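You operate a simulated robot arm through the tools that you are given. There is no shell and no other tool. Be economical: measure what you need, move in short steps, check, and stop when the job is done.

You run a simulated robot arm. Do the job below in one go: nothing can be reset, and whatever is moved stays where it is left.

JOB
Empty the argon line, switch the welder off, then set 50 amps and wire speed 4.
Fine: at the panel of the tall welder cart; its cylinder valve is closed already: keep the argon test button down till the line is empty, while the welder is still on.

Only the result counts: the job must be done as asked and must still hold three seconds after the hand-in. Knocking over, shifting, dropping, spilling or breaking anything else fails it.

ROBOT AND FRAMES
A 6-joint arm with a two-finger parallel gripper, fixed in place. Base frame: the origin is at the foot of the arm, x ahead of it, y to its left, z up. Lengths are in cm, angles in rad, forces in N, time in s.
With the tool pointing down near the work surface it reaches from about 22 to 66 cm from the base axis. Its first joint turns from -1.152 to 1.152 rad. Payload 2.9 kg.
The tool frame sits at the grasp point between the pads (the TCP): z along the fingers, y along the line on which they close. The tips reach 3 cm beyond it. Largest opening 11 cm; finger width 2, thickness 1; the body of the gripper, 4.8 by 11.2 cm, starts 5.5 cm behind the TCP.
Orientation is that of the tool frame in the base frame, as a unit quaternion [x, y, z, w]. With the fingers straight down and closing along the base's y, the tool's x points along the base's -x, its y along +y and its z along -z.

CONTROLS
- The arm moves only by the tool arm_command. Its argument "motion" is a list of rows, each a list of 6 numbers: the shift along the tool's x, y, z in units of 20 mm (1.0 is 20 mm), then the turn, a rotation vector about the tool's x, y, z in units of 4 degrees (1.0 is 4 degrees). In form: [[dx, dy, dz, rx, ry, rz], ...]. A call has 1 to 12 rows; each row shifts and turns the commanded pose from where the row before left it, along the tool's axes as they then stand. "jaw" is the opening, from 0 (shut) to 1 (fully open), set as the call begins (left out, the last holds). A call with a number of a shift or a turn outside -1 to 1 is refused whole. Each row takes 0.2 s and may step no farther than 5 cm and 0.15 rad from the row before; otherwise, or with a gripper value out of range, the whole call is refused. Where a pose cannot be reached the arm comes as near as it can. A force on the tool above 60 N (or 10 N above the force at the start of the call, whichever is more), or a blocked arm, ends the call early, and 0.2 s more pass. The fingers move at their own pace (about 10.8 cm/s each) and stop on an object; they squeeze with about 39 N. The grip force told is the motor's: it shows also when the fingers shut on nothing. Time passes only in rows, and 0.2 s behind the last, so rows that do not move let the fingers close. The reply holds the time, the measured pose of the TCP, the force on the tool along the base axes, the opening and the grip force, in the units named above and with some noise, with the torque about the TCP (base axes, N m) and any sound that the robot's microphone picked up.
- Cameras (640 x 400 px; columns grow to the right, rows downward): "scene" is fixed at [6.39, 42.46, 138.09]; the picture's right is [-0.86, -0.51, 0.00], its down [-0.31, 0.51, -0.80] and it looks along [0.41, -0.69, -0.60] (base axes); focal length 349 px, centre (320, 200). "wrist" rides on the gripper at [7.2, 1.7, -10.3] in the tool frame; the picture's right is [-0.23, 0.97, 0.00], its down [-0.76, -0.18, -0.62] and it looks along [-0.61, -0.14, 0.78] (tool axes); focal length 222 px, centre (320, 200). There is no depth. A picture from a camera that has moved, and an enlarged one, comes with that camera's place and axes in the base frame and with its lens.
- grab_frame(camera): a new picture of that camera. It takes no simulated time.
- zoom(camera, box): a new picture of the part [left, top, right, bottom] of that camera's present view, enlarged. It takes no simulated time.
- job_done(): hands the job in; it is judged then, once.

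Go step by step. Nothing tells you positions but the pictures and the camera data: compare them with the known pose of the tool, close in by small moves and look again before you grip or let go. The budget is 120 turns and 64 pictures, counting those below and the enlarged ones. Unless the task says otherwise, let go and move clear before handing in, and close with one line.

The tools are called after "Request:" by a JSON object that holds its "method" and its "body". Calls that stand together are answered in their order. arm_command: Moves the arm, as the interface text tells. Its arguments: {"type":"object","properties":{"motion":{"type":"array","items":{"type":"array","items":{"type":"number"}}},"jaw":{"type":"number"}},"required":["motion"]} The other tools are called the same way: grab_frame (camera) takes a picture; zoom (camera, box) takes an enlarged picture of a part of a camera's view; job_done () hands the job in.

At the start:

```text
time: 0.0
tool_pos: [30.93, -16.98, 107.55]
orientation: [0.0, 1.0, 0.0, 0.0]
contact_force: [-0.8, -0.6, 0.4]
torque: [-0.02, -0.01, 0.04]
gripper_width: 10.99
finger_force: 0.0
```

scene: 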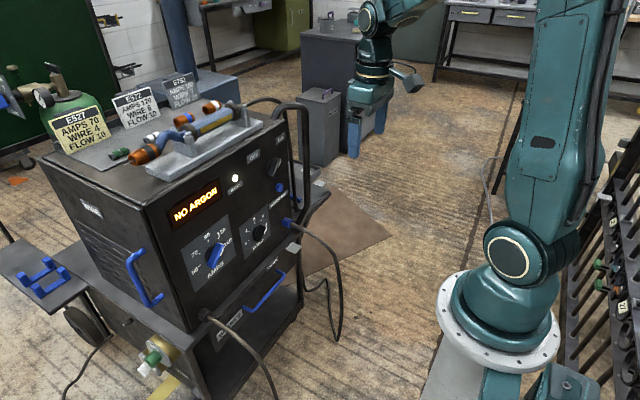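
wrist: 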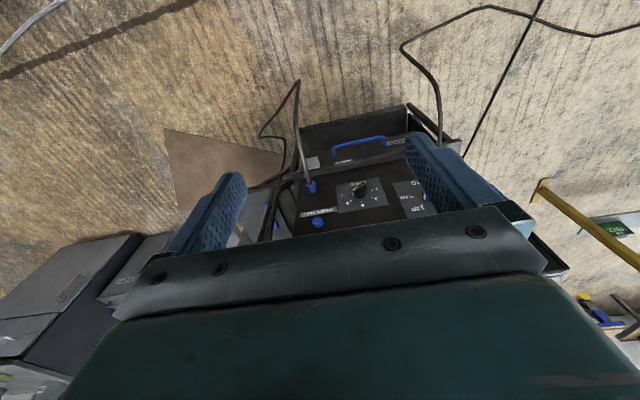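

I see the welder cart with its panel in the scene view; the display reads "NO ARGON". I'll zoom in on the panel first.

Request:
{"method": "zoom", "body": {"camera": "scene", "box": [150, 130, 310, 230]}}

Request:
{"method": "zoom", "body": {"camera": "scene", "box": [140, 200, 320, 312]}}

Request:
{"method": "zoom", "body": {"camera": "scene", "box": [0, 50, 240, 200]}}

```text
4.00 times, centred on (230, 180) of scene
camera zoom: at [6.39, 42.46, 138.09], right [-0.86, -0.51, 0.0], down [-0.31, 0.51, -0.8], along [0.41, -0.69, -0.6], focal length 1396 px, centre (680, 280)
```

zoom: 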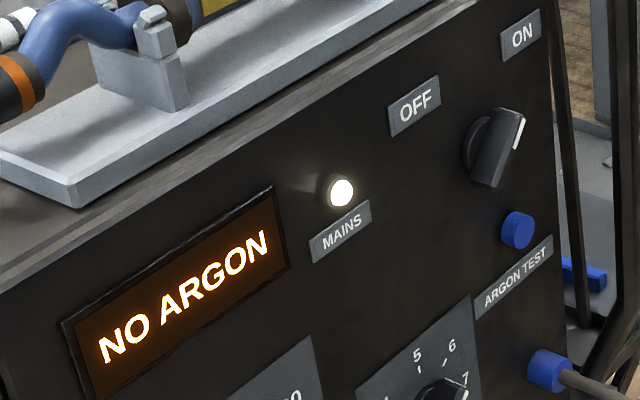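

```text
3.56 times, centred on (230, 256) of scene
camera zoom: at [6.39, 42.46, 138.09], right [-0.86, -0.51, 0.0], down [-0.31, 0.51, -0.8], along [0.41, -0.69, -0.6], focal length 1241 px, centre (640, 1)
```

zoom: 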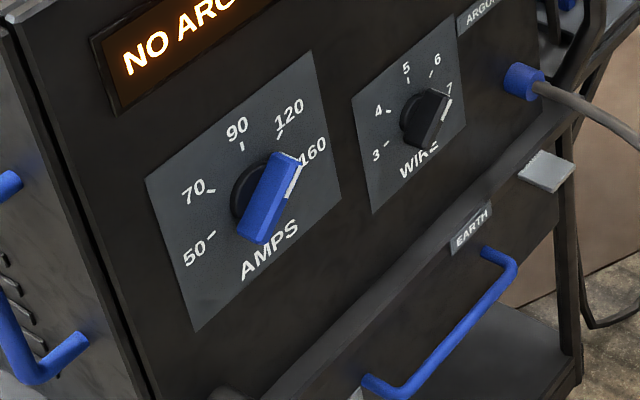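

```text
2.67 times, centred on (120, 125) of scene
camera zoom: at [6.39, 42.46, 138.09], right [-0.86, -0.51, 0.0], down [-0.31, 0.51, -0.8], along [0.41, -0.69, -0.6], focal length 931 px, centre (853, 400)
```

zoom: 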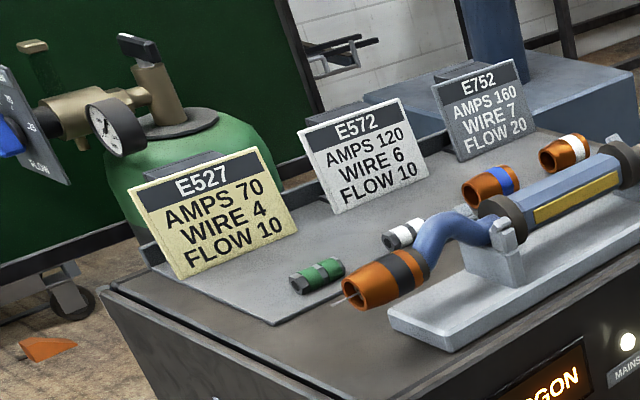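

The panel faces the robot at about x = 60: test button near (60, -24, 79.6), mains switch near (59, -21, 88), wire knob near (59, -12.7, 71), amps knob near (59, 3, 74.5). I'll turn the tool horizontal, pointing to +x.

Request:
{"method": "arm_command", "body": {"motion": [[-0.4, 0, 0, 0, -1, 0], [-0.4, 0, 0, 0, -1, 0], [-0.4, 0, 0, 0, -1, 0], [-0.4, 0, 0, 0, -1, 0], [-0.4, 0, 0, 0, -1, 0], [-0.4, 0, 0, 0, -1, 0], [-0.4, 0, 0, 0, -1, 0], [-0.4, 0, 0, 0, -1, 0], [-0.4, 0, 0, 0, -1, 0], [-0.4, 0, 0, 0, -1, 0], [-0.4, 0, 0, 0, -1, 0], [-0.4, 0, 0, 0, -1, 0]], "jaw": 0}}

Request:
{"method": "arm_command", "body": {"motion": [[0, 0, 0, 0, -1, 0], [0, 0, 0, 0, -1, 0], [0, 0, 0, 0, -1, 0], [0, 0, 0, 0, -1, 0], [0, 0, 0, 0, -1, 0], [0, 0, 0, 0, -1, 0], [0, 0, 0, 0, -1, 0], [0, 0, 0, 0, -1, 0], [0, 0, 0, 0, -1, 0], [0, 0, 0, 0, -1, 0], [0, 0, 0, 0, -0.5, 0]]}}

Request:
{"method": "grab_frame", "body": {"camera": "scene"}}

Request:
{"method": "grab_frame", "body": {"camera": "wrist"}}

```text
time: 2.6
tool_pos: [39.74, -17.09, 111.25]
orientation: [0.0, 0.913, -0.001, 0.407]
contact_force: [-0.2, -0.9, 0.2]
torque: [0.0, -0.01, 0.01]
gripper_width: 0.0
finger_force: 38.4
```

```text
time: 5.0
tool_pos: [39.55, -17.03, 111.21]
orientation: [0.001, 0.718, -0.001, 0.696]
contact_force: [-0.5, 0.3, 0.0]
torque: [-0.04, -0.01, 0.02]
gripper_width: 0.0
finger_force: 37.7
```

```text
58 pictures are left
```

scene: 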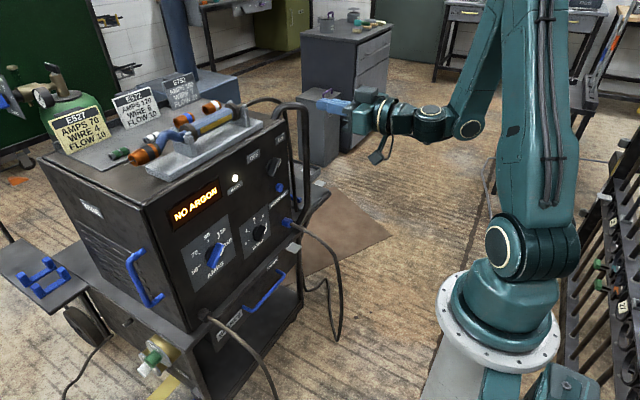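

```text
57 pictures are left
camera wrist: at [28.92, -15.26, 104.19], right [0.01, 0.97, 0.23], down [-0.6, -0.18, 0.78], along [0.8, -0.14, 0.58], focal length 222 px, centre (320, 200)
```

wrist: 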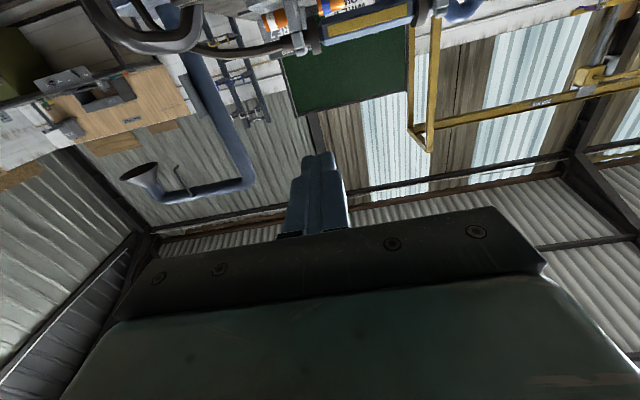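

Reached horizontal. Now I roll +180° so the camera sits above the gripper and the later counter-clockwise turns go back toward joint centre.

Request:
{"method": "arm_command", "body": {"motion": [[0, 0, 0, 0, 0, 1], [0, 0, 0, 0, 0, 1], [0, 0, 0, 0, 0, 1], [0, 0, 0, 0, 0, 1], [0, 0, 0, 0, 0, 1], [0, 0, 0, 0, 0, 1], [0, 0, 0, 0, 0, 1], [0, 0, 0, 0, 0, 1], [0, 0, 0, 0, 0, 1], [0, 0, 0, 0, 0, 1], [0, 0, 0, 0, 0, 1], [0, 0, 0, 0, 0, 1]]}}

Request:
{"method": "arm_command", "body": {"motion": [[0, 0, 0, 0, 0, 1], [0, 0, 0, 0, 0, 1], [0, 0, 0, 0, 0, 1], [0, 0, 0, 0, 0, 1], [0, 0, 0, 0, 0, 1], [0, 0, 0, 0, 0, 1], [0, 0, 0, 0, 0, 1], [0, 0, 0, 0, 0, 1], [0, 0, 0, 0, 0, 1], [0, 0, 0, 0, 0, 1], [0, 0, 0, 0, 0, 1], [0, 0, 0, 0, 0, 1]]}}

Request:
{"method": "arm_command", "body": {"motion": [[0, 0, 0, 0, 0, 1], [0, 0, 0, 0, 0, 1], [0, 0, 0, 0, 0, 1], [0, 0, 0, 0, 0, 1], [0, 0, 0, 0, 0, 1], [0, 0, 0, 0, 0, 1], [0, 0, 0, 0, 0, 1], [0, 0, 0, 0, 0, 1], [0, 0, 0, 0, 0, 1], [0, 0, 0, 0, 0, 1], [0, 0, 0, 0, 0, 1], [0, 0, 0, 0, 0, 1]]}}

Request:
{"method": "arm_command", "body": {"motion": [[0, 0, 0, 0, 0, 1], [0, 0, 0, 0, 0, 1], [0, 0, 0, 0, 0, 1], [0, 0, 0, 0, 0, 1], [0, 0, 0, 0, 0, 1], [0, 0, 0, 0, 0, 1], [0, 0, 0, 0, 0, 1], [0, 0, 0, 0, 0, 1], [0, 0, 0, 0, 0, 1]]}}

```text
time: 7.6
tool_pos: [39.57, -16.56, 112.52]
orientation: [0.29, 0.648, 0.287, 0.644]
contact_force: [0.3, 0.2, -0.1]
torque: [0.0, 0.01, -0.02]
gripper_width: 0.01
finger_force: 37.8
out of reach, approached as far as the arm can: row 1
```

```text
time: 10.2
tool_pos: [39.75, -16.52, 112.39]
orientation: [0.529, 0.474, 0.523, 0.472]
contact_force: [-0.4, -0.1, -0.1]
torque: [-0.03, 0.0, 0.03]
gripper_width: 0.01
finger_force: 37.7
```

```text
time: 12.8
tool_pos: [39.72, -16.5, 112.48]
orientation: [0.676, 0.218, 0.669, 0.218]
contact_force: [-0.5, -0.6, -0.2]
torque: [0.01, 0.03, 0.04]
gripper_width: 0.0
finger_force: 37.7
```

```text
time: 14.8
tool_pos: [39.71, -16.45, 112.46]
orientation: [0.71, -0.001, 0.704, 0.001]
contact_force: [0.5, -0.3, 0.0]
torque: [-0.01, -0.03, -0.01]
gripper_width: 0.03
finger_force: 37.6
```

Roll is done. Now I descend in front of the panel, staying at x ≈ 40.

Request:
{"method": "arm_command", "body": {"motion": [[-1, 0, 0, 0, 0, 0], [-1, 0, 0, 0, 0, 0], [-1, 0, 0, 0, 0, 0], [-1, 0, 0, 0, 0, 0], [-1, 0, 0, 0, 0, 0], [-1, 0, 0, 0, 0, 0], [-1, 0, 0, 0, 0, 0], [-1, 0, 0, 0, 0, 0], [-1, 0, 0, 0, 0, 0], [-1, 0, 0, 0, 0, 0], [-1, 0, 0, 0, 0, 0], [-1, 0, 0, 0, 0, 0]]}}

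Request:
{"method": "grab_frame", "body": {"camera": "wrist"}}

Request:
{"method": "grab_frame", "body": {"camera": "scene"}}

```text
time: 17.4
tool_pos: [42.37, -12.78, 111.09]
orientation: [0.712, 0.0, 0.702, 0.0]
contact_force: [-0.4, 0.2, -0.2]
torque: [0.04, 0.01, -0.01]
gripper_width: 0.0
finger_force: 38.0
out of reach, approached as far as the arm can: row 1, 2, 3, 4, 5, 6, 7, 8, 9, 10, 11, 12
```

```text
56 pictures are left
camera wrist: at [32.2, -14.54, 118.42], right [-0.01, -0.97, -0.23], down [-0.63, 0.18, -0.75], along [0.77, 0.14, -0.62], focal length 222 px, centre (320, 200)
```

wrist: 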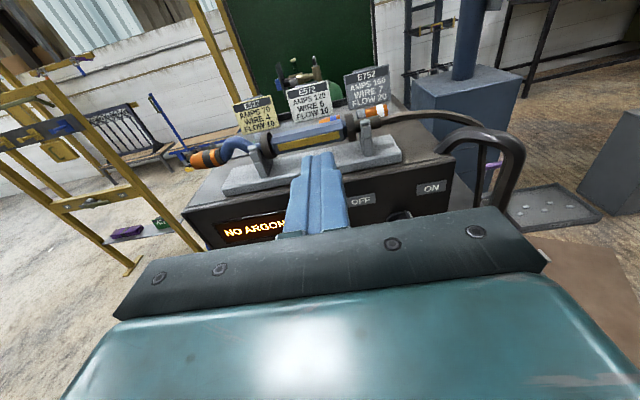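

```text
55 pictures are left
```

scene: 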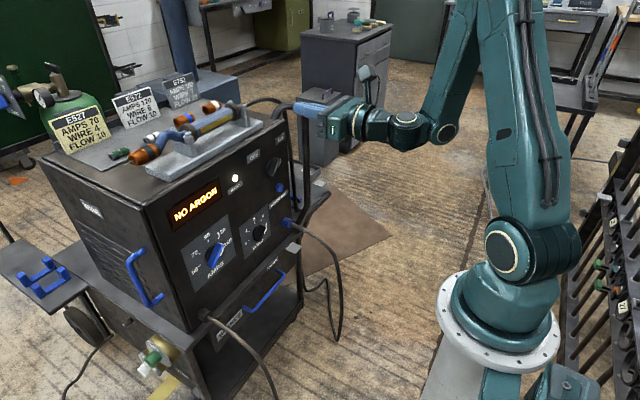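

Close in at this height it's too near the base; I need to be farther out before descending. I'll step forward and see where the commanded pose stands.

Request:
{"method": "arm_command", "body": {"motion": [[0, 0, 0, 0, 0, 0], [0, 0, 0.5, 0, 0, 0], [0, 0, 0.5, 0, 0, 0]]}}

```text
time: 18.2
tool_pos: [44.6, -12.97, 111.1]
orientation: [0.707, 0.0, 0.707, 0.0]
contact_force: [0.0, -0.7, -0.5]
torque: [0.01, 0.02, 0.0]
gripper_width: 0.0
finger_force: 37.5
```

The command restarts from the measured pose, good. Descend with forward motion and shift toward the switch side.

Request:
{"method": "arm_command", "body": {"motion": [[-0.5, 0.4, 0.5, 0, 0, 0], [-1, 0.4, 0.3, 0, 0, 0], [-1, 0.4, 0.2, 0, 0, 0], [-1, 0.4, 0, 0, 0, 0], [-1, 0.4, 0, 0, 0, 0], [-1, 0.4, 0, 0, 0, 0], [-1, 0.4, 0, 0, 0, 0], [-1, 0.4, 0, 0, 0, 0]]}}

Request:
{"method": "grab_frame", "body": {"camera": "wrist"}}

```text
time: 20.0
tool_pos: [50.79, -21.18, 99.68]
orientation: [0.709, 0.0, 0.705, 0.0]
contact_force: [0.4, -0.4, -0.2]
torque: [-0.02, 0.0, -0.02]
gripper_width: 0.02
finger_force: 37.6
out of reach, approached as far as the arm can: row 3, 4, 5, 6, 7, 8
```

```text
54 pictures are left
camera wrist: at [40.47, -22.91, 106.89], right [0.0, -0.97, -0.23], down [-0.63, 0.18, -0.76], along [0.78, 0.14, -0.61], focal length 222 px, centre (320, 200)
```

wrist: 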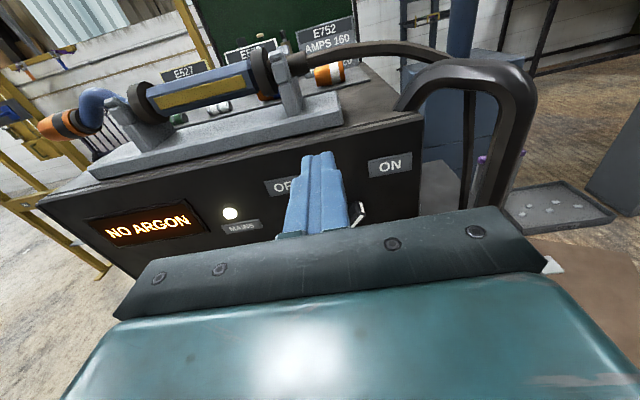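

Horizontal tool seems limited by the wrist bend here. I'll pitch the tool about 36° down, then descend.

Request:
{"method": "arm_command", "body": {"motion": [[0, 0, -0.2, 0, -1, 0], [0, 0, -0.2, 0, -1, 0], [0, 0, -0.2, 0, -1, 0], [0, 0, -0.2, 0, -1, 0], [0, 0, -0.2, 0, -1, 0], [0, 0, -0.2, 0, -1, 0], [0, 0, 0, 0, -1, 0], [0, 0, 0, 0, -1, 0], [0, 0, 0, 0, -1, 0]]}}

Request:
{"method": "arm_command", "body": {"motion": [[-0.81, 0, 0.59, 0, 0, 0], [-0.81, 0, 0.59, 0, 0, 0], [-0.81, 0, 0.59, 0, 0, 0], [-0.81, 0, 0.59, 0, 0, 0], [-0.81, 0, 0.59, 0, 0, 0], [-0.81, 0, 0.59, 0, 0, 0]]}}

Request:
{"method": "grab_frame", "body": {"camera": "wrist"}}

Request:
{"method": "grab_frame", "body": {"camera": "scene"}}

```text
time: 22.0
tool_pos: [48.42, -21.2, 100.19]
orientation: [0.891, 0.0, 0.454, 0.0]
contact_force: [-0.1, 0.1, -0.5]
torque: [-0.02, 0.02, 0.03]
gripper_width: 0.01
finger_force: 38.1
```

```text
time: 23.4
tool_pos: [48.51, -21.18, 87.97]
orientation: [0.891, 0.0, 0.454, 0.001]
contact_force: [0.5, 0.0, -0.5]
torque: [0.01, -0.02, -0.05]
gripper_width: 0.04
finger_force: 37.9
```

```text
53 pictures are left
camera wrist: at [44.3, -22.93, 99.88], right [-0.13, -0.97, -0.18], down [-0.95, 0.18, -0.25], along [0.28, 0.14, -0.95], focal length 222 px, centre (320, 200)
```

wrist: 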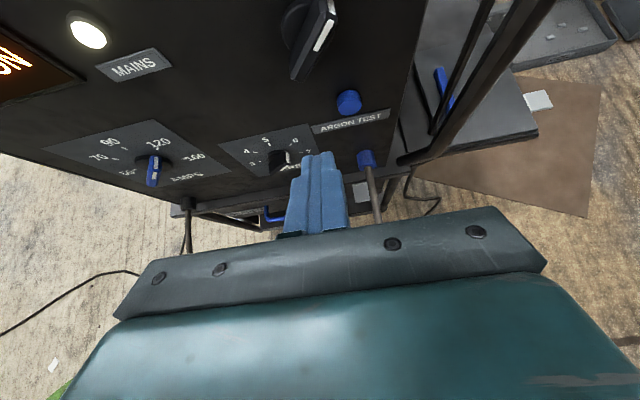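

```text
52 pictures are left
```

scene: 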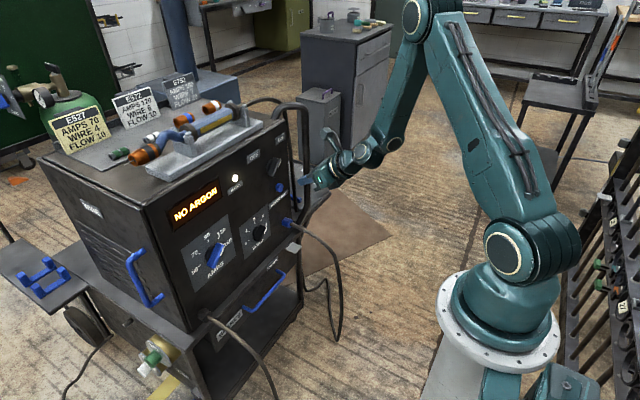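

Works with a 36° tilt. The button cap is at about (59.9, -24.3, 79.8). I'll align the closed finger tips in front of it (the leading edge sits at TCP +3.0 in x, -0.95 in z).

Request:
{"method": "arm_command", "body": {"motion": [[-0.73, 0.39, 0.53, 0, 0, 0], [-0.73, 0.39, 0.53, 0, 0, 0], [-0.73, 0.39, 0.53, 0, 0, 0], [-0.73, 0.39, 0.53, 0, 0, 0], [0.59, 0, 0.81, 0, 0, 0], [0.59, 0, 0.81, 0, 0, 0]]}}

Request:
{"method": "zoom", "body": {"camera": "wrist", "box": [220, 0, 460, 240]}}

Request:
{"method": "zoom", "body": {"camera": "scene", "box": [220, 130, 340, 230]}}

```text
time: 24.8
tool_pos: [52.6, -24.29, 80.98]
orientation: [0.891, 0.0, 0.454, -0.001]
contact_force: [-0.1, -0.2, 0.7]
torque: [-0.01, -0.02, 0.0]
gripper_width: 0.0
finger_force: 38.3
```

```text
1.67 times, centred on (340, 120) of wrist
camera zoom: at [48.41, -25.96, 92.89], right [-0.13, -0.97, -0.18], down [-0.95, 0.18, -0.25], along [0.28, 0.14, -0.95], focal length 370 px, centre (287, 333)
```

zoom: 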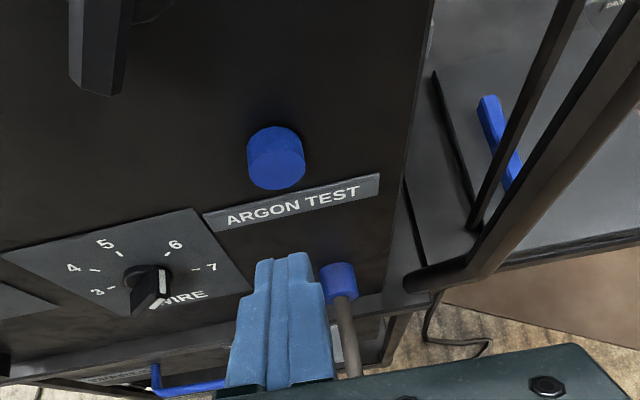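

```text
4.00 times, centred on (280, 180) of scene
camera zoom: at [6.39, 42.46, 138.09], right [-0.86, -0.51, 0.0], down [-0.31, 0.51, -0.8], along [0.41, -0.69, -0.6], focal length 1396 px, centre (480, 280)
```

zoom: 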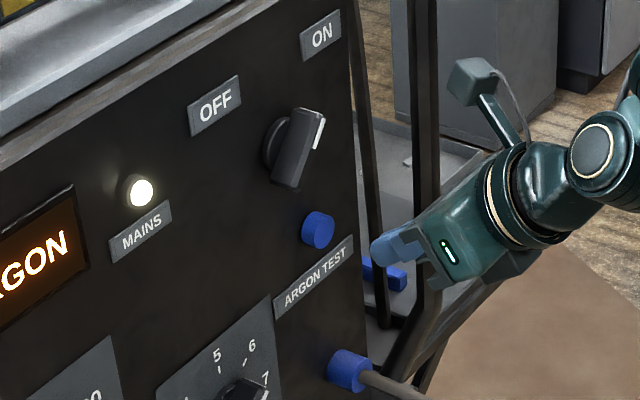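

Aligned well. Advance toward the button slowly.

Request:
{"method": "arm_command", "body": {"motion": [[0.4, 0, 0.55, 0, 0, 0], [0.4, 0, 0.55, 0, 0, 0], [0.15, 0, 0.2, 0, 0, 0]]}}

Request:
{"method": "zoom", "body": {"camera": "wrist", "box": [220, 0, 460, 240]}}

```text
time: 25.6
tool_pos: [55.74, -24.26, 81.14]
orientation: [0.891, 0.0, 0.454, 0.0]
contact_force: [0.7, 0.8, -0.1]
torque: [0.02, 0.0, -0.01]
gripper_width: 0.01
finger_force: 37.8
```

```text
1.67 times, centred on (340, 120) of wrist
camera zoom: at [51.63, -25.94, 92.99], right [-0.13, -0.97, -0.18], down [-0.95, 0.18, -0.25], along [0.28, 0.14, -0.95], focal length 370 px, centre (287, 333)
```

zoom: 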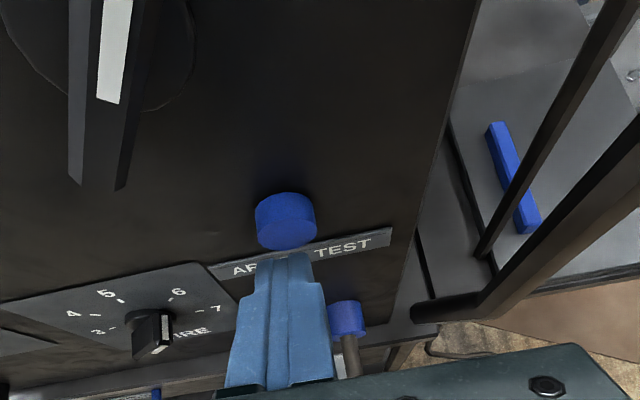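

Nearly touching. Press in small steps, raising a few millimetres to centre.

Request:
{"method": "arm_command", "body": {"motion": [[0.16, 0.15, 0, 0, 0, 0], [0.06, 0, 0.08, 0, 0, 0], [0.06, 0, 0.08, 0, 0, 0], [0.06, 0, 0.08, 0, 0, 0], [0.06, 0, 0.08, 0, 0, 0]]}}

```text
time: 26.8
tool_pos: [56.77, -24.56, 81.35]
orientation: [0.891, 0.001, 0.454, -0.001]
contact_force: [0.0, 1.1, -0.1]
torque: [-0.01, 0.0, 0.0]
gripper_width: 0.04
finger_force: 37.7
```

Request:
{"method": "arm_command", "body": {"motion": [[0.06, 0, 0.08, 0, 0, 0], [0.06, 0, 0.08, 0, 0, 0], [0.06, 0, 0.08, 0, 0, 0]]}}

Request:
{"method": "zoom", "body": {"camera": "wrist", "box": [220, 0, 460, 240]}}

```text
time: 27.6
tool_pos: [57.43, -24.55, 81.36]
orientation: [0.891, 0.0, 0.454, 0.0]
contact_force: [-2.2, 0.3, 3.5]
torque: [0.03, -0.04, -0.03]
gripper_width: 0.0
finger_force: 37.5
```

```text
1.67 times, centred on (340, 120) of wrist
camera zoom: at [53.18, -26.29, 93.23], right [-0.13, -0.97, -0.18], down [-0.95, 0.18, -0.25], along [0.28, 0.14, -0.95], focal length 370 px, centre (287, 333)
```

zoom: 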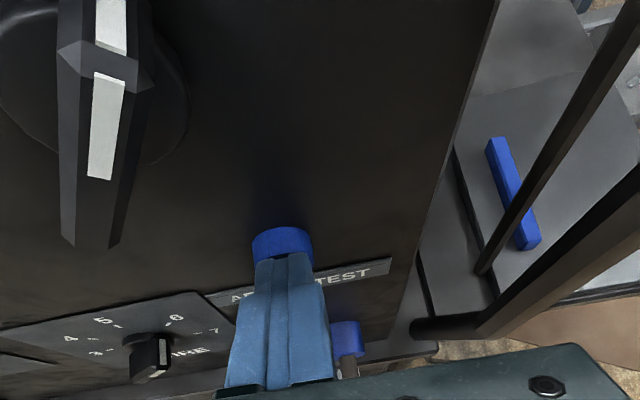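

Contact begins. Push further, listening for the hiss.

Request:
{"method": "arm_command", "body": {"motion": [[0.06, 0, 0.08, 0, 0, 0], [0.06, 0, 0.08, 0, 0, 0], [0, 0, 0, 0, 0, 0]]}}

```text
time: 28.4
tool_pos: [57.7, -24.69, 81.29]
orientation: [0.892, 0.0, 0.453, 0.0]
contact_force: [-2.8, 1.3, 0.9]
torque: [-0.02, 0.01, 0.03]
gripper_width: 0.0
finger_force: 37.8
heard: click
```

I heard a click. I'll hold and listen.

Request:
{"method": "arm_command", "body": {"motion": [[0.03, 0, 0.04, 0, 0, 0], [0, 0, 0, 0, 0, 0], [0, 0, 0, 0, 0, 0]]}}

Request:
{"method": "grab_frame", "body": {"camera": "scene"}}

```text
time: 29.2
tool_pos: [57.89, -24.58, 81.43]
orientation: [0.891, 0.0, 0.454, 0.0]
contact_force: [-3.5, 1.9, 1.7]
torque: [0.0, -0.02, 0.05]
gripper_width: 0.0
finger_force: 37.6
```

```text
47 pictures are left
```

scene: 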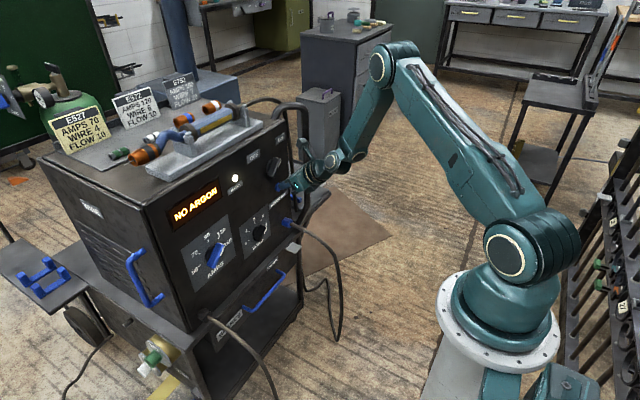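

No hiss is reported; the regulator gauge might show line pressure. Zoom there.

Request:
{"method": "zoom", "body": {"camera": "scene", "box": [0, 60, 96, 120]}}

Request:
{"method": "zoom", "body": {"camera": "scene", "box": [160, 130, 320, 230]}}

```text
6.67 times, centred on (48, 90) of scene
camera zoom: at [6.38, 42.46, 138.09], right [-0.86, -0.51, 0.0], down [-0.31, 0.51, -0.8], along [0.41, -0.69, -0.6], focal length 2327 px, centre (2133, 933)
```

zoom: 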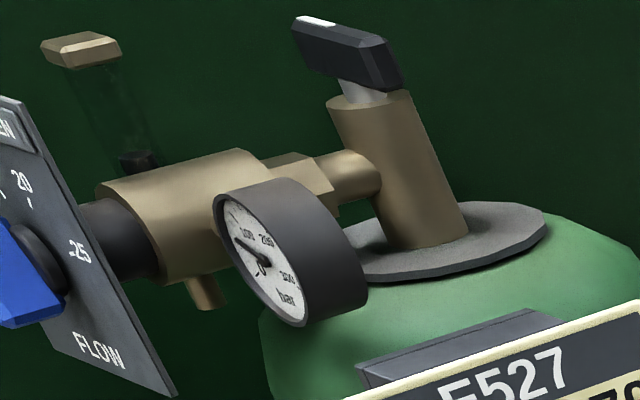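

```text
4.00 times, centred on (240, 180) of scene
camera zoom: at [6.38, 42.46, 138.09], right [-0.86, -0.51, 0.0], down [-0.31, 0.51, -0.8], along [0.41, -0.69, -0.6], focal length 1396 px, centre (640, 280)
```

zoom: 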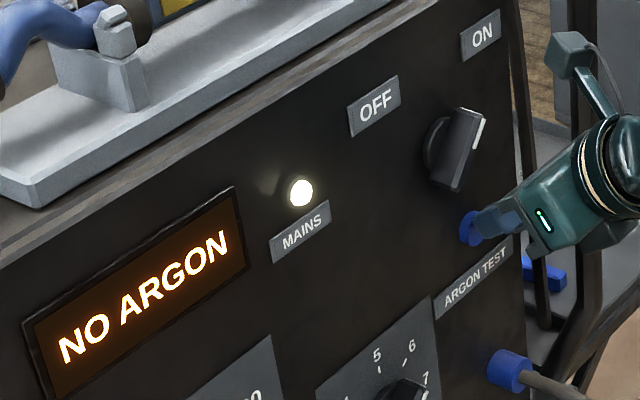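

The flow tube's float looks low and the gauge needle is somewhere near the low end. I'll push a bit more, hold, then compare the gauge.

Request:
{"method": "arm_command", "body": {"motion": [[0.06, 0, 0.08, 0, 0, 0], [0.06, 0, 0.08, 0, 0, 0], [0, 0, 0, 0, 0, 0], [0, 0, 0, 0, 0, 0], [0, 0, 0, 0, 0, 0], [0, 0, 0, 0, 0, 0], [0, 0, 0, 0, 0, 0]]}}

Request:
{"method": "zoom", "body": {"camera": "scene", "box": [0, 60, 64, 110]}}

```text
time: 30.8
tool_pos: [57.98, -24.69, 81.33]
orientation: [0.891, -0.001, 0.454, 0.0]
contact_force: [-45.1, -1.9, 20.7]
torque: [0.2, -0.11, -0.06]
gripper_width: 0.02
finger_force: 37.6
```

```text
8.00 times, centred on (32, 85) of scene
camera zoom: at [6.25, 42.47, 138.09], right [-0.86, -0.51, 0.0], down [-0.31, 0.51, -0.8], along [0.41, -0.69, -0.6], focal length 2793 px, centre (2624, 1120)
```

zoom: 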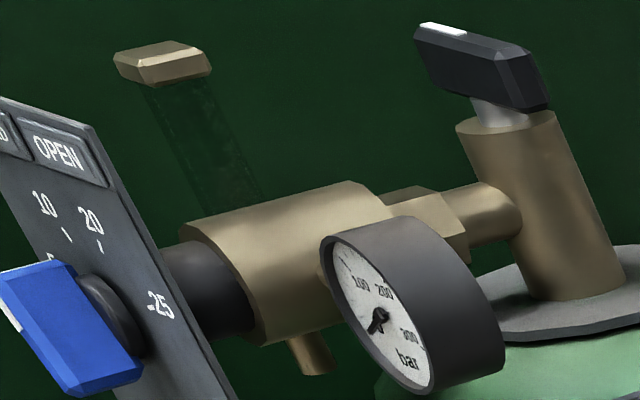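

The needle has dropped during the hold — the line is venting. I'll keep holding until it stays unchanged.

Request:
{"method": "arm_command", "body": {"motion": [[0, 0, 0, 0, 0, 0], [0, 0, 0, 0, 0, 0], [0, 0, 0, 0, 0, 0], [0, 0, 0, 0, 0, 0], [0, 0, 0, 0, 0, 0], [0, 0, 0, 0, 0, 0], [0, 0, 0, 0, 0, 0], [0, 0, 0, 0, 0, 0], [0, 0, 0, 0, 0, 0], [0, 0, 0, 0, 0, 0], [0, 0, 0, 0, 0, 0], [0, 0, 0, 0, 0, 0]]}}

Request:
{"method": "zoom", "body": {"camera": "scene", "box": [0, 60, 64, 110]}}

```text
time: 33.4
tool_pos: [58.07, -24.7, 81.33]
orientation: [0.89, 0.0, 0.455, 0.0]
contact_force: [-42.8, -3.1, 20.2]
torque: [0.06, -0.06, 0.0]
gripper_width: 0.01
finger_force: 37.7
```

```text
8.00 times, centred on (32, 85) of scene
camera zoom: at [6.26, 42.47, 138.09], right [-0.86, -0.51, 0.0], down [-0.31, 0.51, -0.8], along [0.41, -0.69, -0.6], focal length 2793 px, centre (2624, 1120)
```

zoom: 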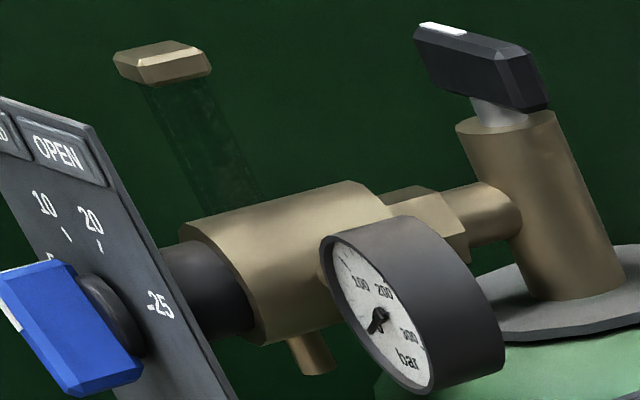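

The needle is resting at its end and no longer moves. One more hold for margin, then back off.

Request:
{"method": "arm_command", "body": {"motion": [[0, 0, 0, 0, 0, 0], [0, 0, 0, 0, 0, 0], [0, 0, 0, 0, 0, 0], [0, 0, 0, 0, 0, 0], [0, 0, 0, 0, 0, 0], [0, 0, 0, 0, 0, 0], [0, 0, 0, 0, 0, 0], [0, 0, 0, 0, 0, 0], [0, 0, 0, 0, 0, 0], [0, 0, 0, 0, 0, 0], [0, 0, 0, 0, 0, 0], [0, 0, 0, 0, 0, 0]]}}

Request:
{"method": "arm_command", "body": {"motion": [[-0.29, 0, -0.4, 0, 0, 0], [-0.59, 0, -0.81, 0, 0, 0], [-0.59, 0, -0.81, 0, 0, 0], [-0.59, 0, -0.81, 0, 0, 0], [-0.59, 0, -0.81, 0, 0, 0], [-0.59, 0, -0.81, 0, 0, 0]]}}

Request:
{"method": "grab_frame", "body": {"camera": "wrist"}}

Request:
{"method": "zoom", "body": {"camera": "scene", "box": [0, 60, 64, 110]}}

```text
time: 36.0
tool_pos: [58.21, -24.66, 81.29]
orientation: [0.891, -0.001, 0.454, 0.0]
contact_force: [-42.8, -3.0, 21.2]
torque: [0.06, -0.08, -0.01]
gripper_width: 0.0
finger_force: 37.8
```

```text
time: 37.4
tool_pos: [47.1, -24.59, 81.3]
orientation: [0.891, 0.0, 0.454, 0.0]
contact_force: [0.7, 0.6, 0.5]
torque: [-0.02, 0.01, 0.04]
gripper_width: 0.0
finger_force: 37.6
```

```text
42 pictures are left
camera wrist: at [42.97, -26.28, 93.21], right [-0.13, -0.97, -0.18], down [-0.95, 0.18, -0.25], along [0.28, 0.14, -0.95], focal length 222 px, centre (320, 200)
```

wrist: 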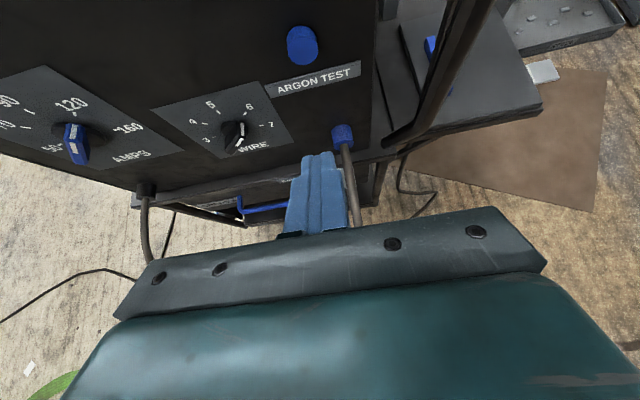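

```text
8.00 times, centred on (32, 85) of scene
camera zoom: at [6.39, 42.46, 138.09], right [-0.86, -0.51, 0.0], down [-0.31, 0.51, -0.8], along [0.41, -0.69, -0.6], focal length 2793 px, centre (2624, 1120)
```

zoom: 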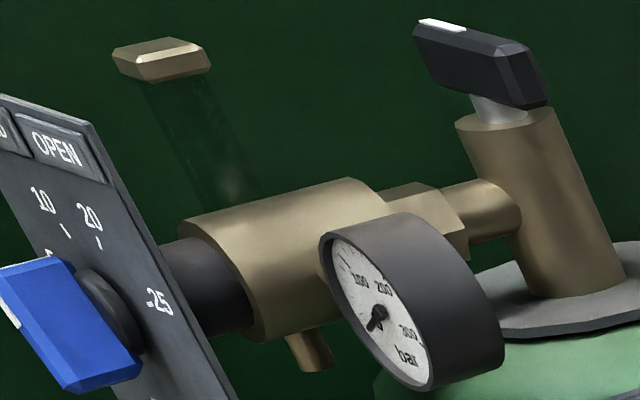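

The argon line is empty and the button is released. The mains switch bar is centred about (58.8, -21.2, 88.2), pointing ~30° right (ON). I'll push its upper end from right to left with the closed tips, approaching on its right.

Request:
{"method": "arm_command", "body": {"motion": [[0.77, 0.1, -0.56, 0, 0, 0], [0.77, 0.1, -0.56, 0, 0, 0], [0.77, 0.1, -0.56, 0, 0, 0], [0.77, 0.1, -0.56, 0, 0, 0], [0.77, 0.1, -0.56, 0, 0, 0], [0.59, 0.05, 0.81, 0, 0, 0], [0.59, 0, 0.81, 0, 0, 0], [0.59, 0, 0.81, 0, 0, 0]]}}

Request:
{"method": "zoom", "body": {"camera": "wrist", "box": [180, 0, 440, 240]}}

Request:
{"method": "zoom", "body": {"camera": "scene", "box": [230, 120, 326, 200]}}

```text
time: 39.2
tool_pos: [53.32, -25.89, 90.88]
orientation: [0.891, 0.001, 0.455, -0.001]
contact_force: [-0.4, -0.3, 0.2]
torque: [0.0, 0.02, 0.03]
gripper_width: 0.0
finger_force: 38.2
```

```text
1.67 times, centred on (310, 120) of wrist
camera zoom: at [49.0, -27.53, 102.85], right [-0.13, -0.97, -0.18], down [-0.95, 0.18, -0.25], along [0.28, 0.14, -0.95], focal length 370 px, centre (337, 333)
```

zoom: 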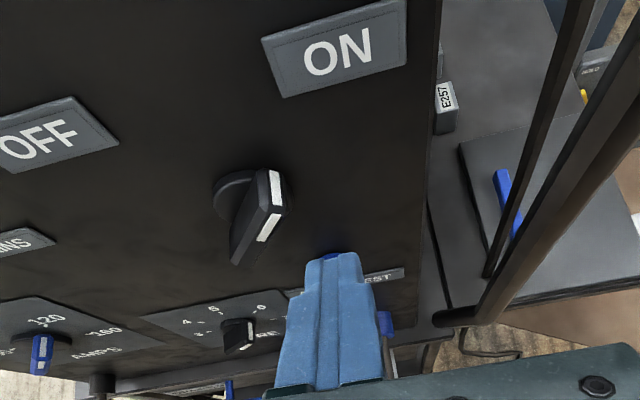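

```text
5.00 times, centred on (278, 160) of scene
camera zoom: at [6.39, 42.46, 138.09], right [-0.86, -0.51, 0.0], down [-0.31, 0.51, -0.8], along [0.41, -0.69, -0.6], focal length 1746 px, centre (530, 400)
```

zoom: 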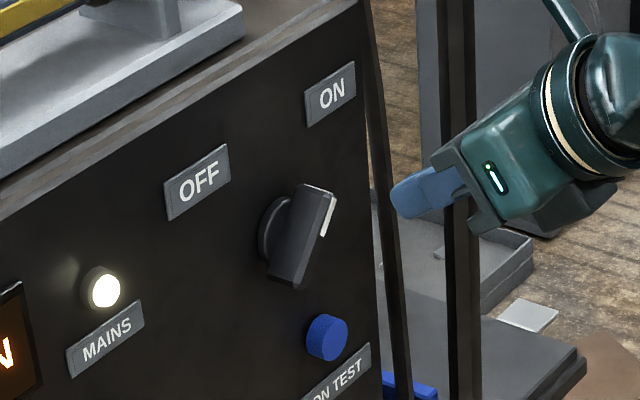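

The tip is to the right of the bar with clearance. Advance beside it.

Request:
{"method": "arm_command", "body": {"motion": [[0.4, 0, 0.54, 0, 0, 0], [0.4, 0, 0.54, 0, 0, 0], [0.3, 0, 0.4, 0, 0, 0]]}}

Request:
{"method": "zoom", "body": {"camera": "wrist", "box": [180, 0, 440, 240]}}

```text
time: 40.0
tool_pos: [56.97, -25.61, 91.07]
orientation: [0.891, 0.0, 0.454, 0.0]
contact_force: [-0.4, 0.0, -0.7]
torque: [-0.01, -0.02, -0.02]
gripper_width: 0.02
finger_force: 37.5
```

```text
1.67 times, centred on (310, 120) of wrist
camera zoom: at [52.63, -27.36, 102.89], right [-0.13, -0.97, -0.18], down [-0.95, 0.18, -0.25], along [0.28, 0.14, -0.95], focal length 370 px, centre (337, 333)
```

zoom: 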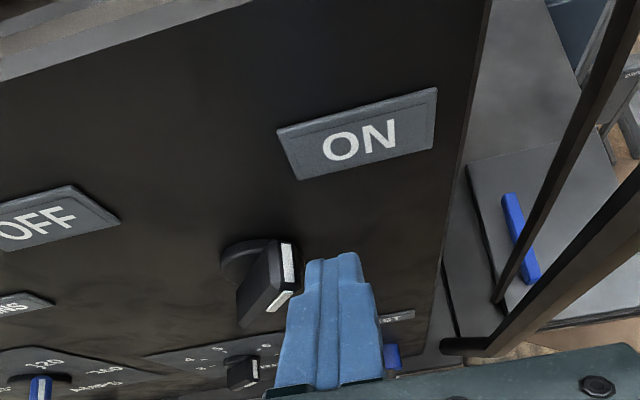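

The tip is alongside the bar. Lower slightly and push left in small steps.

Request:
{"method": "arm_command", "body": {"motion": [[-0.16, 0, 0.12, 0, 0, 0], [0.06, -0.3, 0.08, 0, 0, 0], [0, -0.3, 0, 0, 0, 0], [0, -0.3, 0, 0, 0, 0], [0, -0.3, 0, 0, 0, 0]]}}

Request:
{"method": "zoom", "body": {"camera": "wrist", "box": [180, 0, 440, 240]}}

```text
time: 41.2
tool_pos: [57.25, -23.58, 90.5]
orientation: [0.891, 0.0, 0.454, 0.001]
contact_force: [2.6, -9.4, 3.3]
torque: [-0.2, -0.12, -0.21]
gripper_width: 0.0
finger_force: 37.3
```

```text
1.67 times, centred on (310, 120) of wrist
camera zoom: at [52.96, -25.15, 102.46], right [-0.13, -0.97, -0.18], down [-0.95, 0.18, -0.25], along [0.28, 0.14, -0.95], focal length 370 px, centre (337, 333)
```

zoom: 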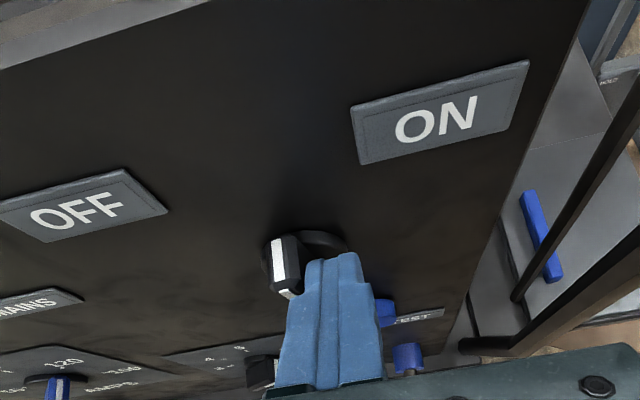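

The switch is turning toward OFF. Continue.

Request:
{"method": "arm_command", "body": {"motion": [[0, -0.25, 0, 0, 0, 0], [0, -0.25, 0, 0, 0, 0], [0, -0.25, 0, 0, 0, 0], [0, -0.25, 0, 0, 0, 0]]}}

Request:
{"method": "zoom", "body": {"camera": "wrist", "box": [180, 0, 440, 240]}}

Request:
{"method": "zoom", "body": {"camera": "scene", "box": [160, 120, 320, 220]}}

```text
time: 42.2
tool_pos: [57.14, -22.96, 90.73]
orientation: [0.89, -0.006, 0.457, 0.015]
contact_force: [7.4, -52.1, 4.4]
torque: [-1.28, -0.31, -1.1]
gripper_width: 0.0
finger_force: 37.6
```

```text
1.67 times, centred on (310, 120) of wrist
camera zoom: at [52.79, -24.25, 102.73], right [-0.16, -0.97, -0.16], down [-0.95, 0.2, -0.26], along [0.29, 0.11, -0.95], focal length 370 px, centre (337, 333)
```

zoom: 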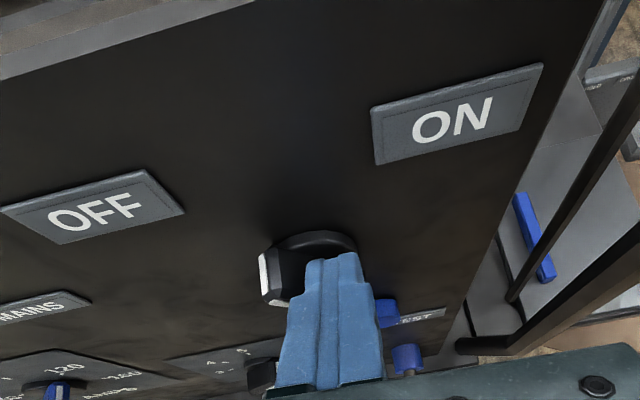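

```text
4.00 times, centred on (240, 170) of scene
camera zoom: at [6.4, 42.33, 138.13], right [-0.86, -0.51, 0.0], down [-0.31, 0.51, -0.8], along [0.41, -0.69, -0.6], focal length 1396 px, centre (640, 320)
```

zoom: 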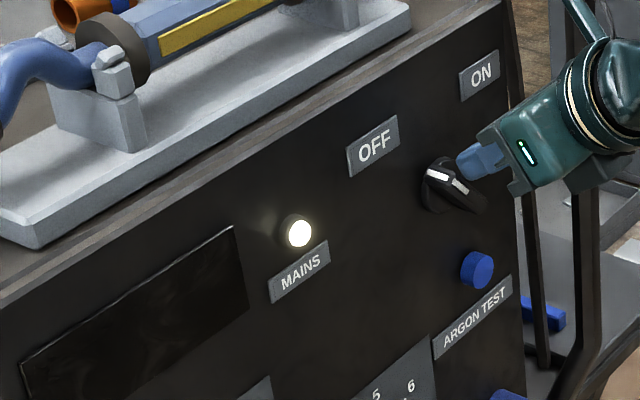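

The display has gone dark and the switch is at its OFF stop. Back off to the right, then straight away from the panel.

Request:
{"method": "arm_command", "body": {"motion": [[0, 0.3, 0, 0, 0, 0], [0, 0.4, 0, 0, 0, 0], [-0.59, 0, -0.81, 0, 0, 0], [-0.59, 0, -0.81, 0, 0, 0], [-0.59, 0, -0.81, 0, 0, 0], [-0.59, 0, -0.81, 0, 0, 0], [-0.59, 0, -0.81, 0, 0, 0]]}}

Request:
{"method": "zoom", "body": {"camera": "scene", "box": [160, 120, 320, 220]}}

Request:
{"method": "grab_frame", "body": {"camera": "wrist"}}

```text
time: 43.8
tool_pos: [46.98, -22.77, 90.64]
orientation: [0.891, 0.001, 0.454, 0.0]
contact_force: [-0.4, 0.3, 0.0]
torque: [-0.02, 0.01, -0.03]
gripper_width: 0.01
finger_force: 37.7
```

```text
4.00 times, centred on (240, 170) of scene
camera zoom: at [6.39, 42.46, 138.09], right [-0.86, -0.51, 0.0], down [-0.31, 0.51, -0.8], along [0.41, -0.69, -0.6], focal length 1396 px, centre (640, 320)
```

zoom: 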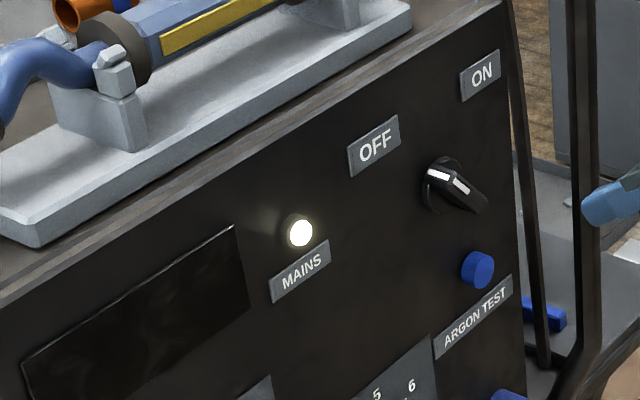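

```text
33 pictures are left
camera wrist: at [42.74, -24.47, 102.51], right [-0.13, -0.97, -0.18], down [-0.95, 0.18, -0.25], along [0.28, 0.14, -0.95], focal length 222 px, centre (320, 200)
```

wrist: 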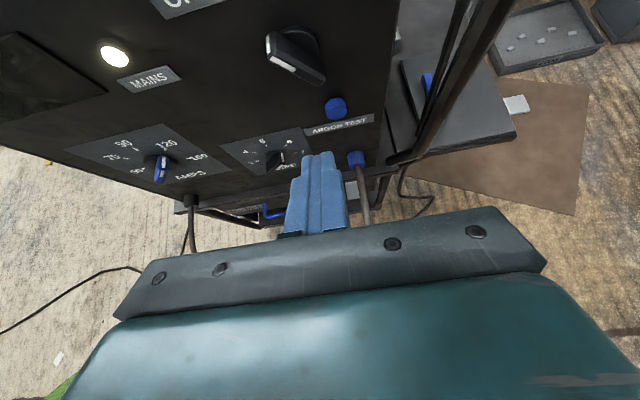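

OFF holds. Now the two knobs; look at them closely.

Request:
{"method": "zoom", "body": {"camera": "wrist", "box": [60, 100, 320, 220]}}

Request:
{"method": "zoom", "body": {"camera": "scene", "box": [170, 200, 282, 290]}}

```text
2.46 times, centred on (190, 160) of wrist
camera zoom: at [42.74, -24.47, 102.51], right [-0.13, -0.97, -0.18], down [-0.95, 0.18, -0.25], along [0.28, 0.14, -0.95], focal length 547 px, centre (640, 298)
```

zoom: 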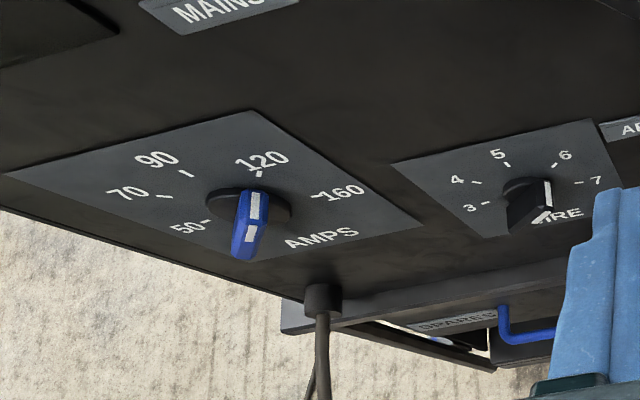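

```text
4.44 times, centred on (226, 245) of scene
camera zoom: at [6.39, 42.46, 138.09], right [-0.86, -0.51, 0.0], down [-0.31, 0.51, -0.8], along [0.41, -0.69, -0.6], focal length 1552 px, centre (738, 0)
```

zoom: 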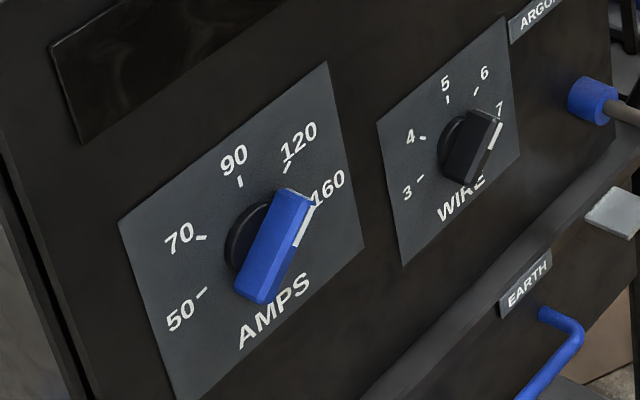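

Both pointers currently sit at AMPS 120 and WIRE 6 (ticks ~48° apart, 5/90 on top). Panel plane x ≈ 61.2; wire knob centre (y -13.5, z 69.7), amps knob centre (y 2.9, z 75.1). I'll go for the wire knob: place the tips right of its pointer.

Request:
{"method": "arm_command", "body": {"motion": [[-0.81, -0.29, 0.59, 0, 0, 0], [-0.81, -0.29, 0.59, 0, 0, 0], [-0.81, -0.29, 0.59, 0, 0, 0], [-0.81, -0.29, 0.59, 0, 0, 0], [-0.81, -0.29, 0.59, 0, 0, 0], [-0.81, -0.29, 0.59, 0, 0, 0], [-0.81, -0.29, 0.59, 0, 0, 0], [-0.81, -0.29, 0.59, 0, 0, 0], [-0.81, -0.29, 0.59, 0, 0, 0]]}}

Request:
{"method": "zoom", "body": {"camera": "wrist", "box": [180, 0, 440, 240]}}

```text
time: 45.8
tool_pos: [47.1, -17.63, 72.5]
orientation: [0.891, 0.0, 0.454, 0.001]
contact_force: [0.2, 0.8, -0.2]
torque: [0.01, 0.02, 0.02]
gripper_width: 0.01
finger_force: 37.7
```

```text
1.67 times, centred on (310, 120) of wrist
camera zoom: at [42.9, -19.35, 84.38], right [-0.13, -0.97, -0.18], down [-0.95, 0.18, -0.25], along [0.28, 0.14, -0.95], focal length 370 px, centre (337, 333)
```

zoom: 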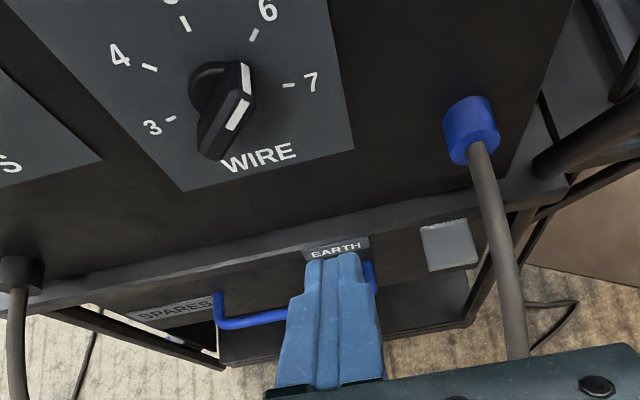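

Pointer clearly at 6, and the tip path right of it is clear. Advance.

Request:
{"method": "arm_command", "body": {"motion": [[0.58, 0, 0.8, 0, 0, 0], [0.58, 0, 0.8, 0, 0, 0], [0.58, 0, 0.8, 0, 0, 0], [0.58, 0, 0.8, 0, 0, 0], [0.53, 0, 0.73, 0, 0, 0]]}}

Request:
{"method": "zoom", "body": {"camera": "wrist", "box": [180, 0, 440, 240]}}

```text
time: 47.0
tool_pos: [56.82, -17.39, 72.51]
orientation: [0.891, -0.001, 0.453, 0.001]
contact_force: [0.7, -1.1, -0.7]
torque: [-0.03, -0.01, 0.0]
gripper_width: 0.01
finger_force: 37.4
```

```text
1.67 times, centred on (310, 120) of wrist
camera zoom: at [52.58, -19.15, 84.41], right [-0.13, -0.97, -0.18], down [-0.95, 0.18, -0.25], along [0.28, 0.14, -0.95], focal length 370 px, centre (337, 333)
```

zoom: 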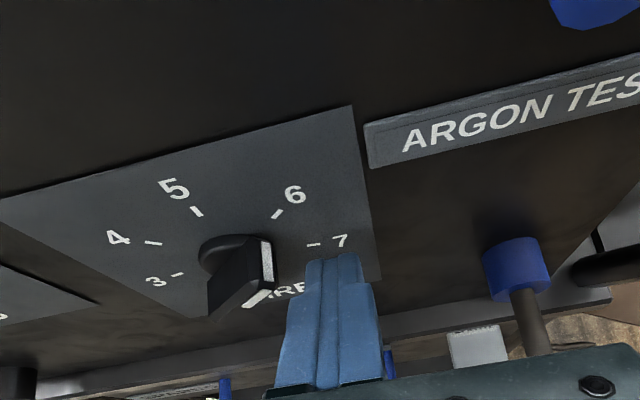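

Beside the pointer. Push left.

Request:
{"method": "arm_command", "body": {"motion": [[0, -0.3, 0, 0, 0, 0], [0, -0.3, 0, 0, 0, 0], [0, -0.25, 0, 0, 0, 0], [0, -0.25, 0, 0, 0, 0]]}}

Request:
{"method": "zoom", "body": {"camera": "wrist", "box": [180, 0, 440, 240]}}

```text
time: 48.0
tool_pos: [56.82, -15.91, 72.67]
orientation: [0.89, -0.003, 0.456, 0.007]
contact_force: [-21.0, -31.9, 16.7]
torque: [-0.34, -0.01, -0.54]
gripper_width: 0.01
finger_force: 37.5
```

```text
1.67 times, centred on (310, 120) of wrist
camera zoom: at [52.55, -17.55, 84.59], right [-0.14, -0.97, -0.18], down [-0.95, 0.19, -0.26], along [0.28, 0.13, -0.95], focal length 370 px, centre (337, 333)
```

zoom: 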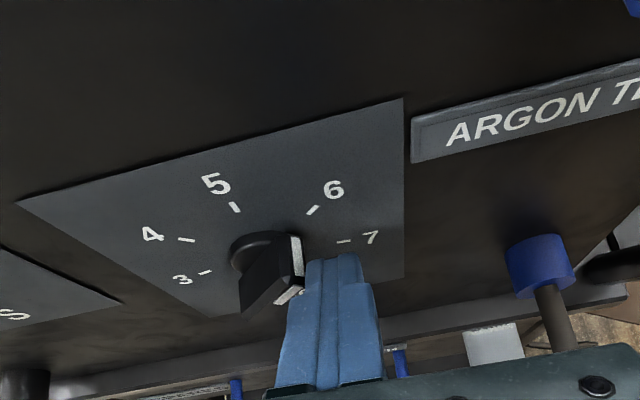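

The push at the pointer's end is too shallow on its arm (force high, no turn). I'll back right, go lower, and push up-left along the arc.

Request:
{"method": "arm_command", "body": {"motion": [[0, 0.4, 0, 0, 0, 0], [-0.53, 0.1, 0.39, 0, 0, 0], [0.06, 0, 0.08, 0, 0, 0], [0, -0.2, 0, 0, 0, 0], [0.16, -0.2, -0.12, 0, 0, 0], [0.16, -0.2, -0.12, 0, 0, 0], [0.16, -0.2, -0.12, 0, 0, 0]]}}

Request:
{"method": "zoom", "body": {"camera": "wrist", "box": [180, 0, 440, 240]}}

```text
time: 49.6
tool_pos: [56.85, -16.07, 72.5]
orientation: [0.889, -0.005, 0.457, 0.014]
contact_force: [-2.7, -5.0, 1.0]
torque: [-0.03, 0.03, -0.08]
gripper_width: 0.0
finger_force: 38.0
stopped in row 7: the force on the tool passed its limit (the readings are from after the stop); the commanded pose is now the measured one
```

```text
1.67 times, centred on (310, 120) of wrist
camera zoom: at [52.56, -17.45, 84.42], right [-0.15, -0.97, -0.16], down [-0.95, 0.19, -0.26], along [0.29, 0.12, -0.95], focal length 370 px, centre (337, 333)
```

zoom: 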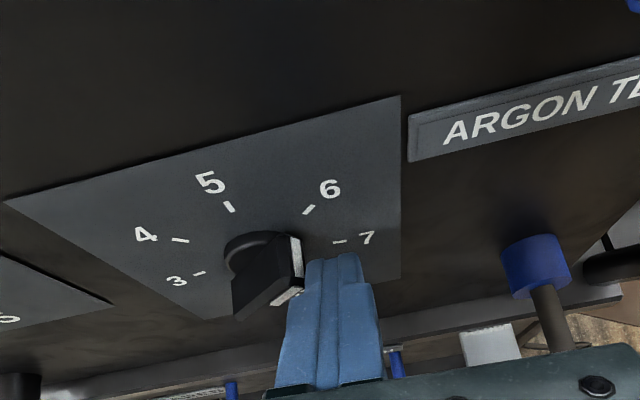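

Jammed against the pointer's end face. I'll go lower so the finger's top-left edge sits under the pointer's flank, then lift up-left.

Request:
{"method": "arm_command", "body": {"motion": [[0, 0.35, 0, 0, 0, 0], [-0.55, 0, 0.4, 0, 0, 0], [-0.55, 0, 0.4, 0, 0, 0], [0, -0.3, 0, 0, 0, 0], [0, -0.1, 0, 0, 0, 0], [0.16, -0.05, -0.12, 0, 0, 0], [0.16, -0.1, -0.12, 0, 0, 0]]}}

Request:
{"method": "zoom", "body": {"camera": "wrist", "box": [180, 0, 440, 240]}}

```text
time: 51.2
tool_pos: [56.92, -15.68, 70.51]
orientation: [0.89, -0.004, 0.456, 0.013]
contact_force: [0.3, -0.1, 0.1]
torque: [0.04, 0.02, 0.02]
gripper_width: 0.0
finger_force: 38.4
```

```text
1.67 times, centred on (310, 120) of wrist
camera zoom: at [52.52, -17.13, 82.46], right [-0.15, -0.97, -0.17], down [-0.95, 0.19, -0.26], along [0.28, 0.12, -0.95], focal length 370 px, centre (337, 333)
```

zoom: 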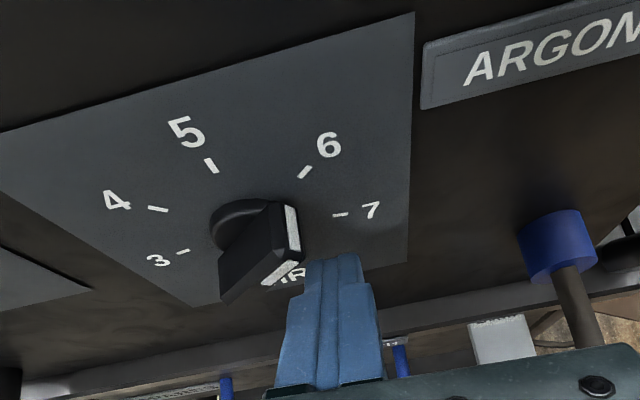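

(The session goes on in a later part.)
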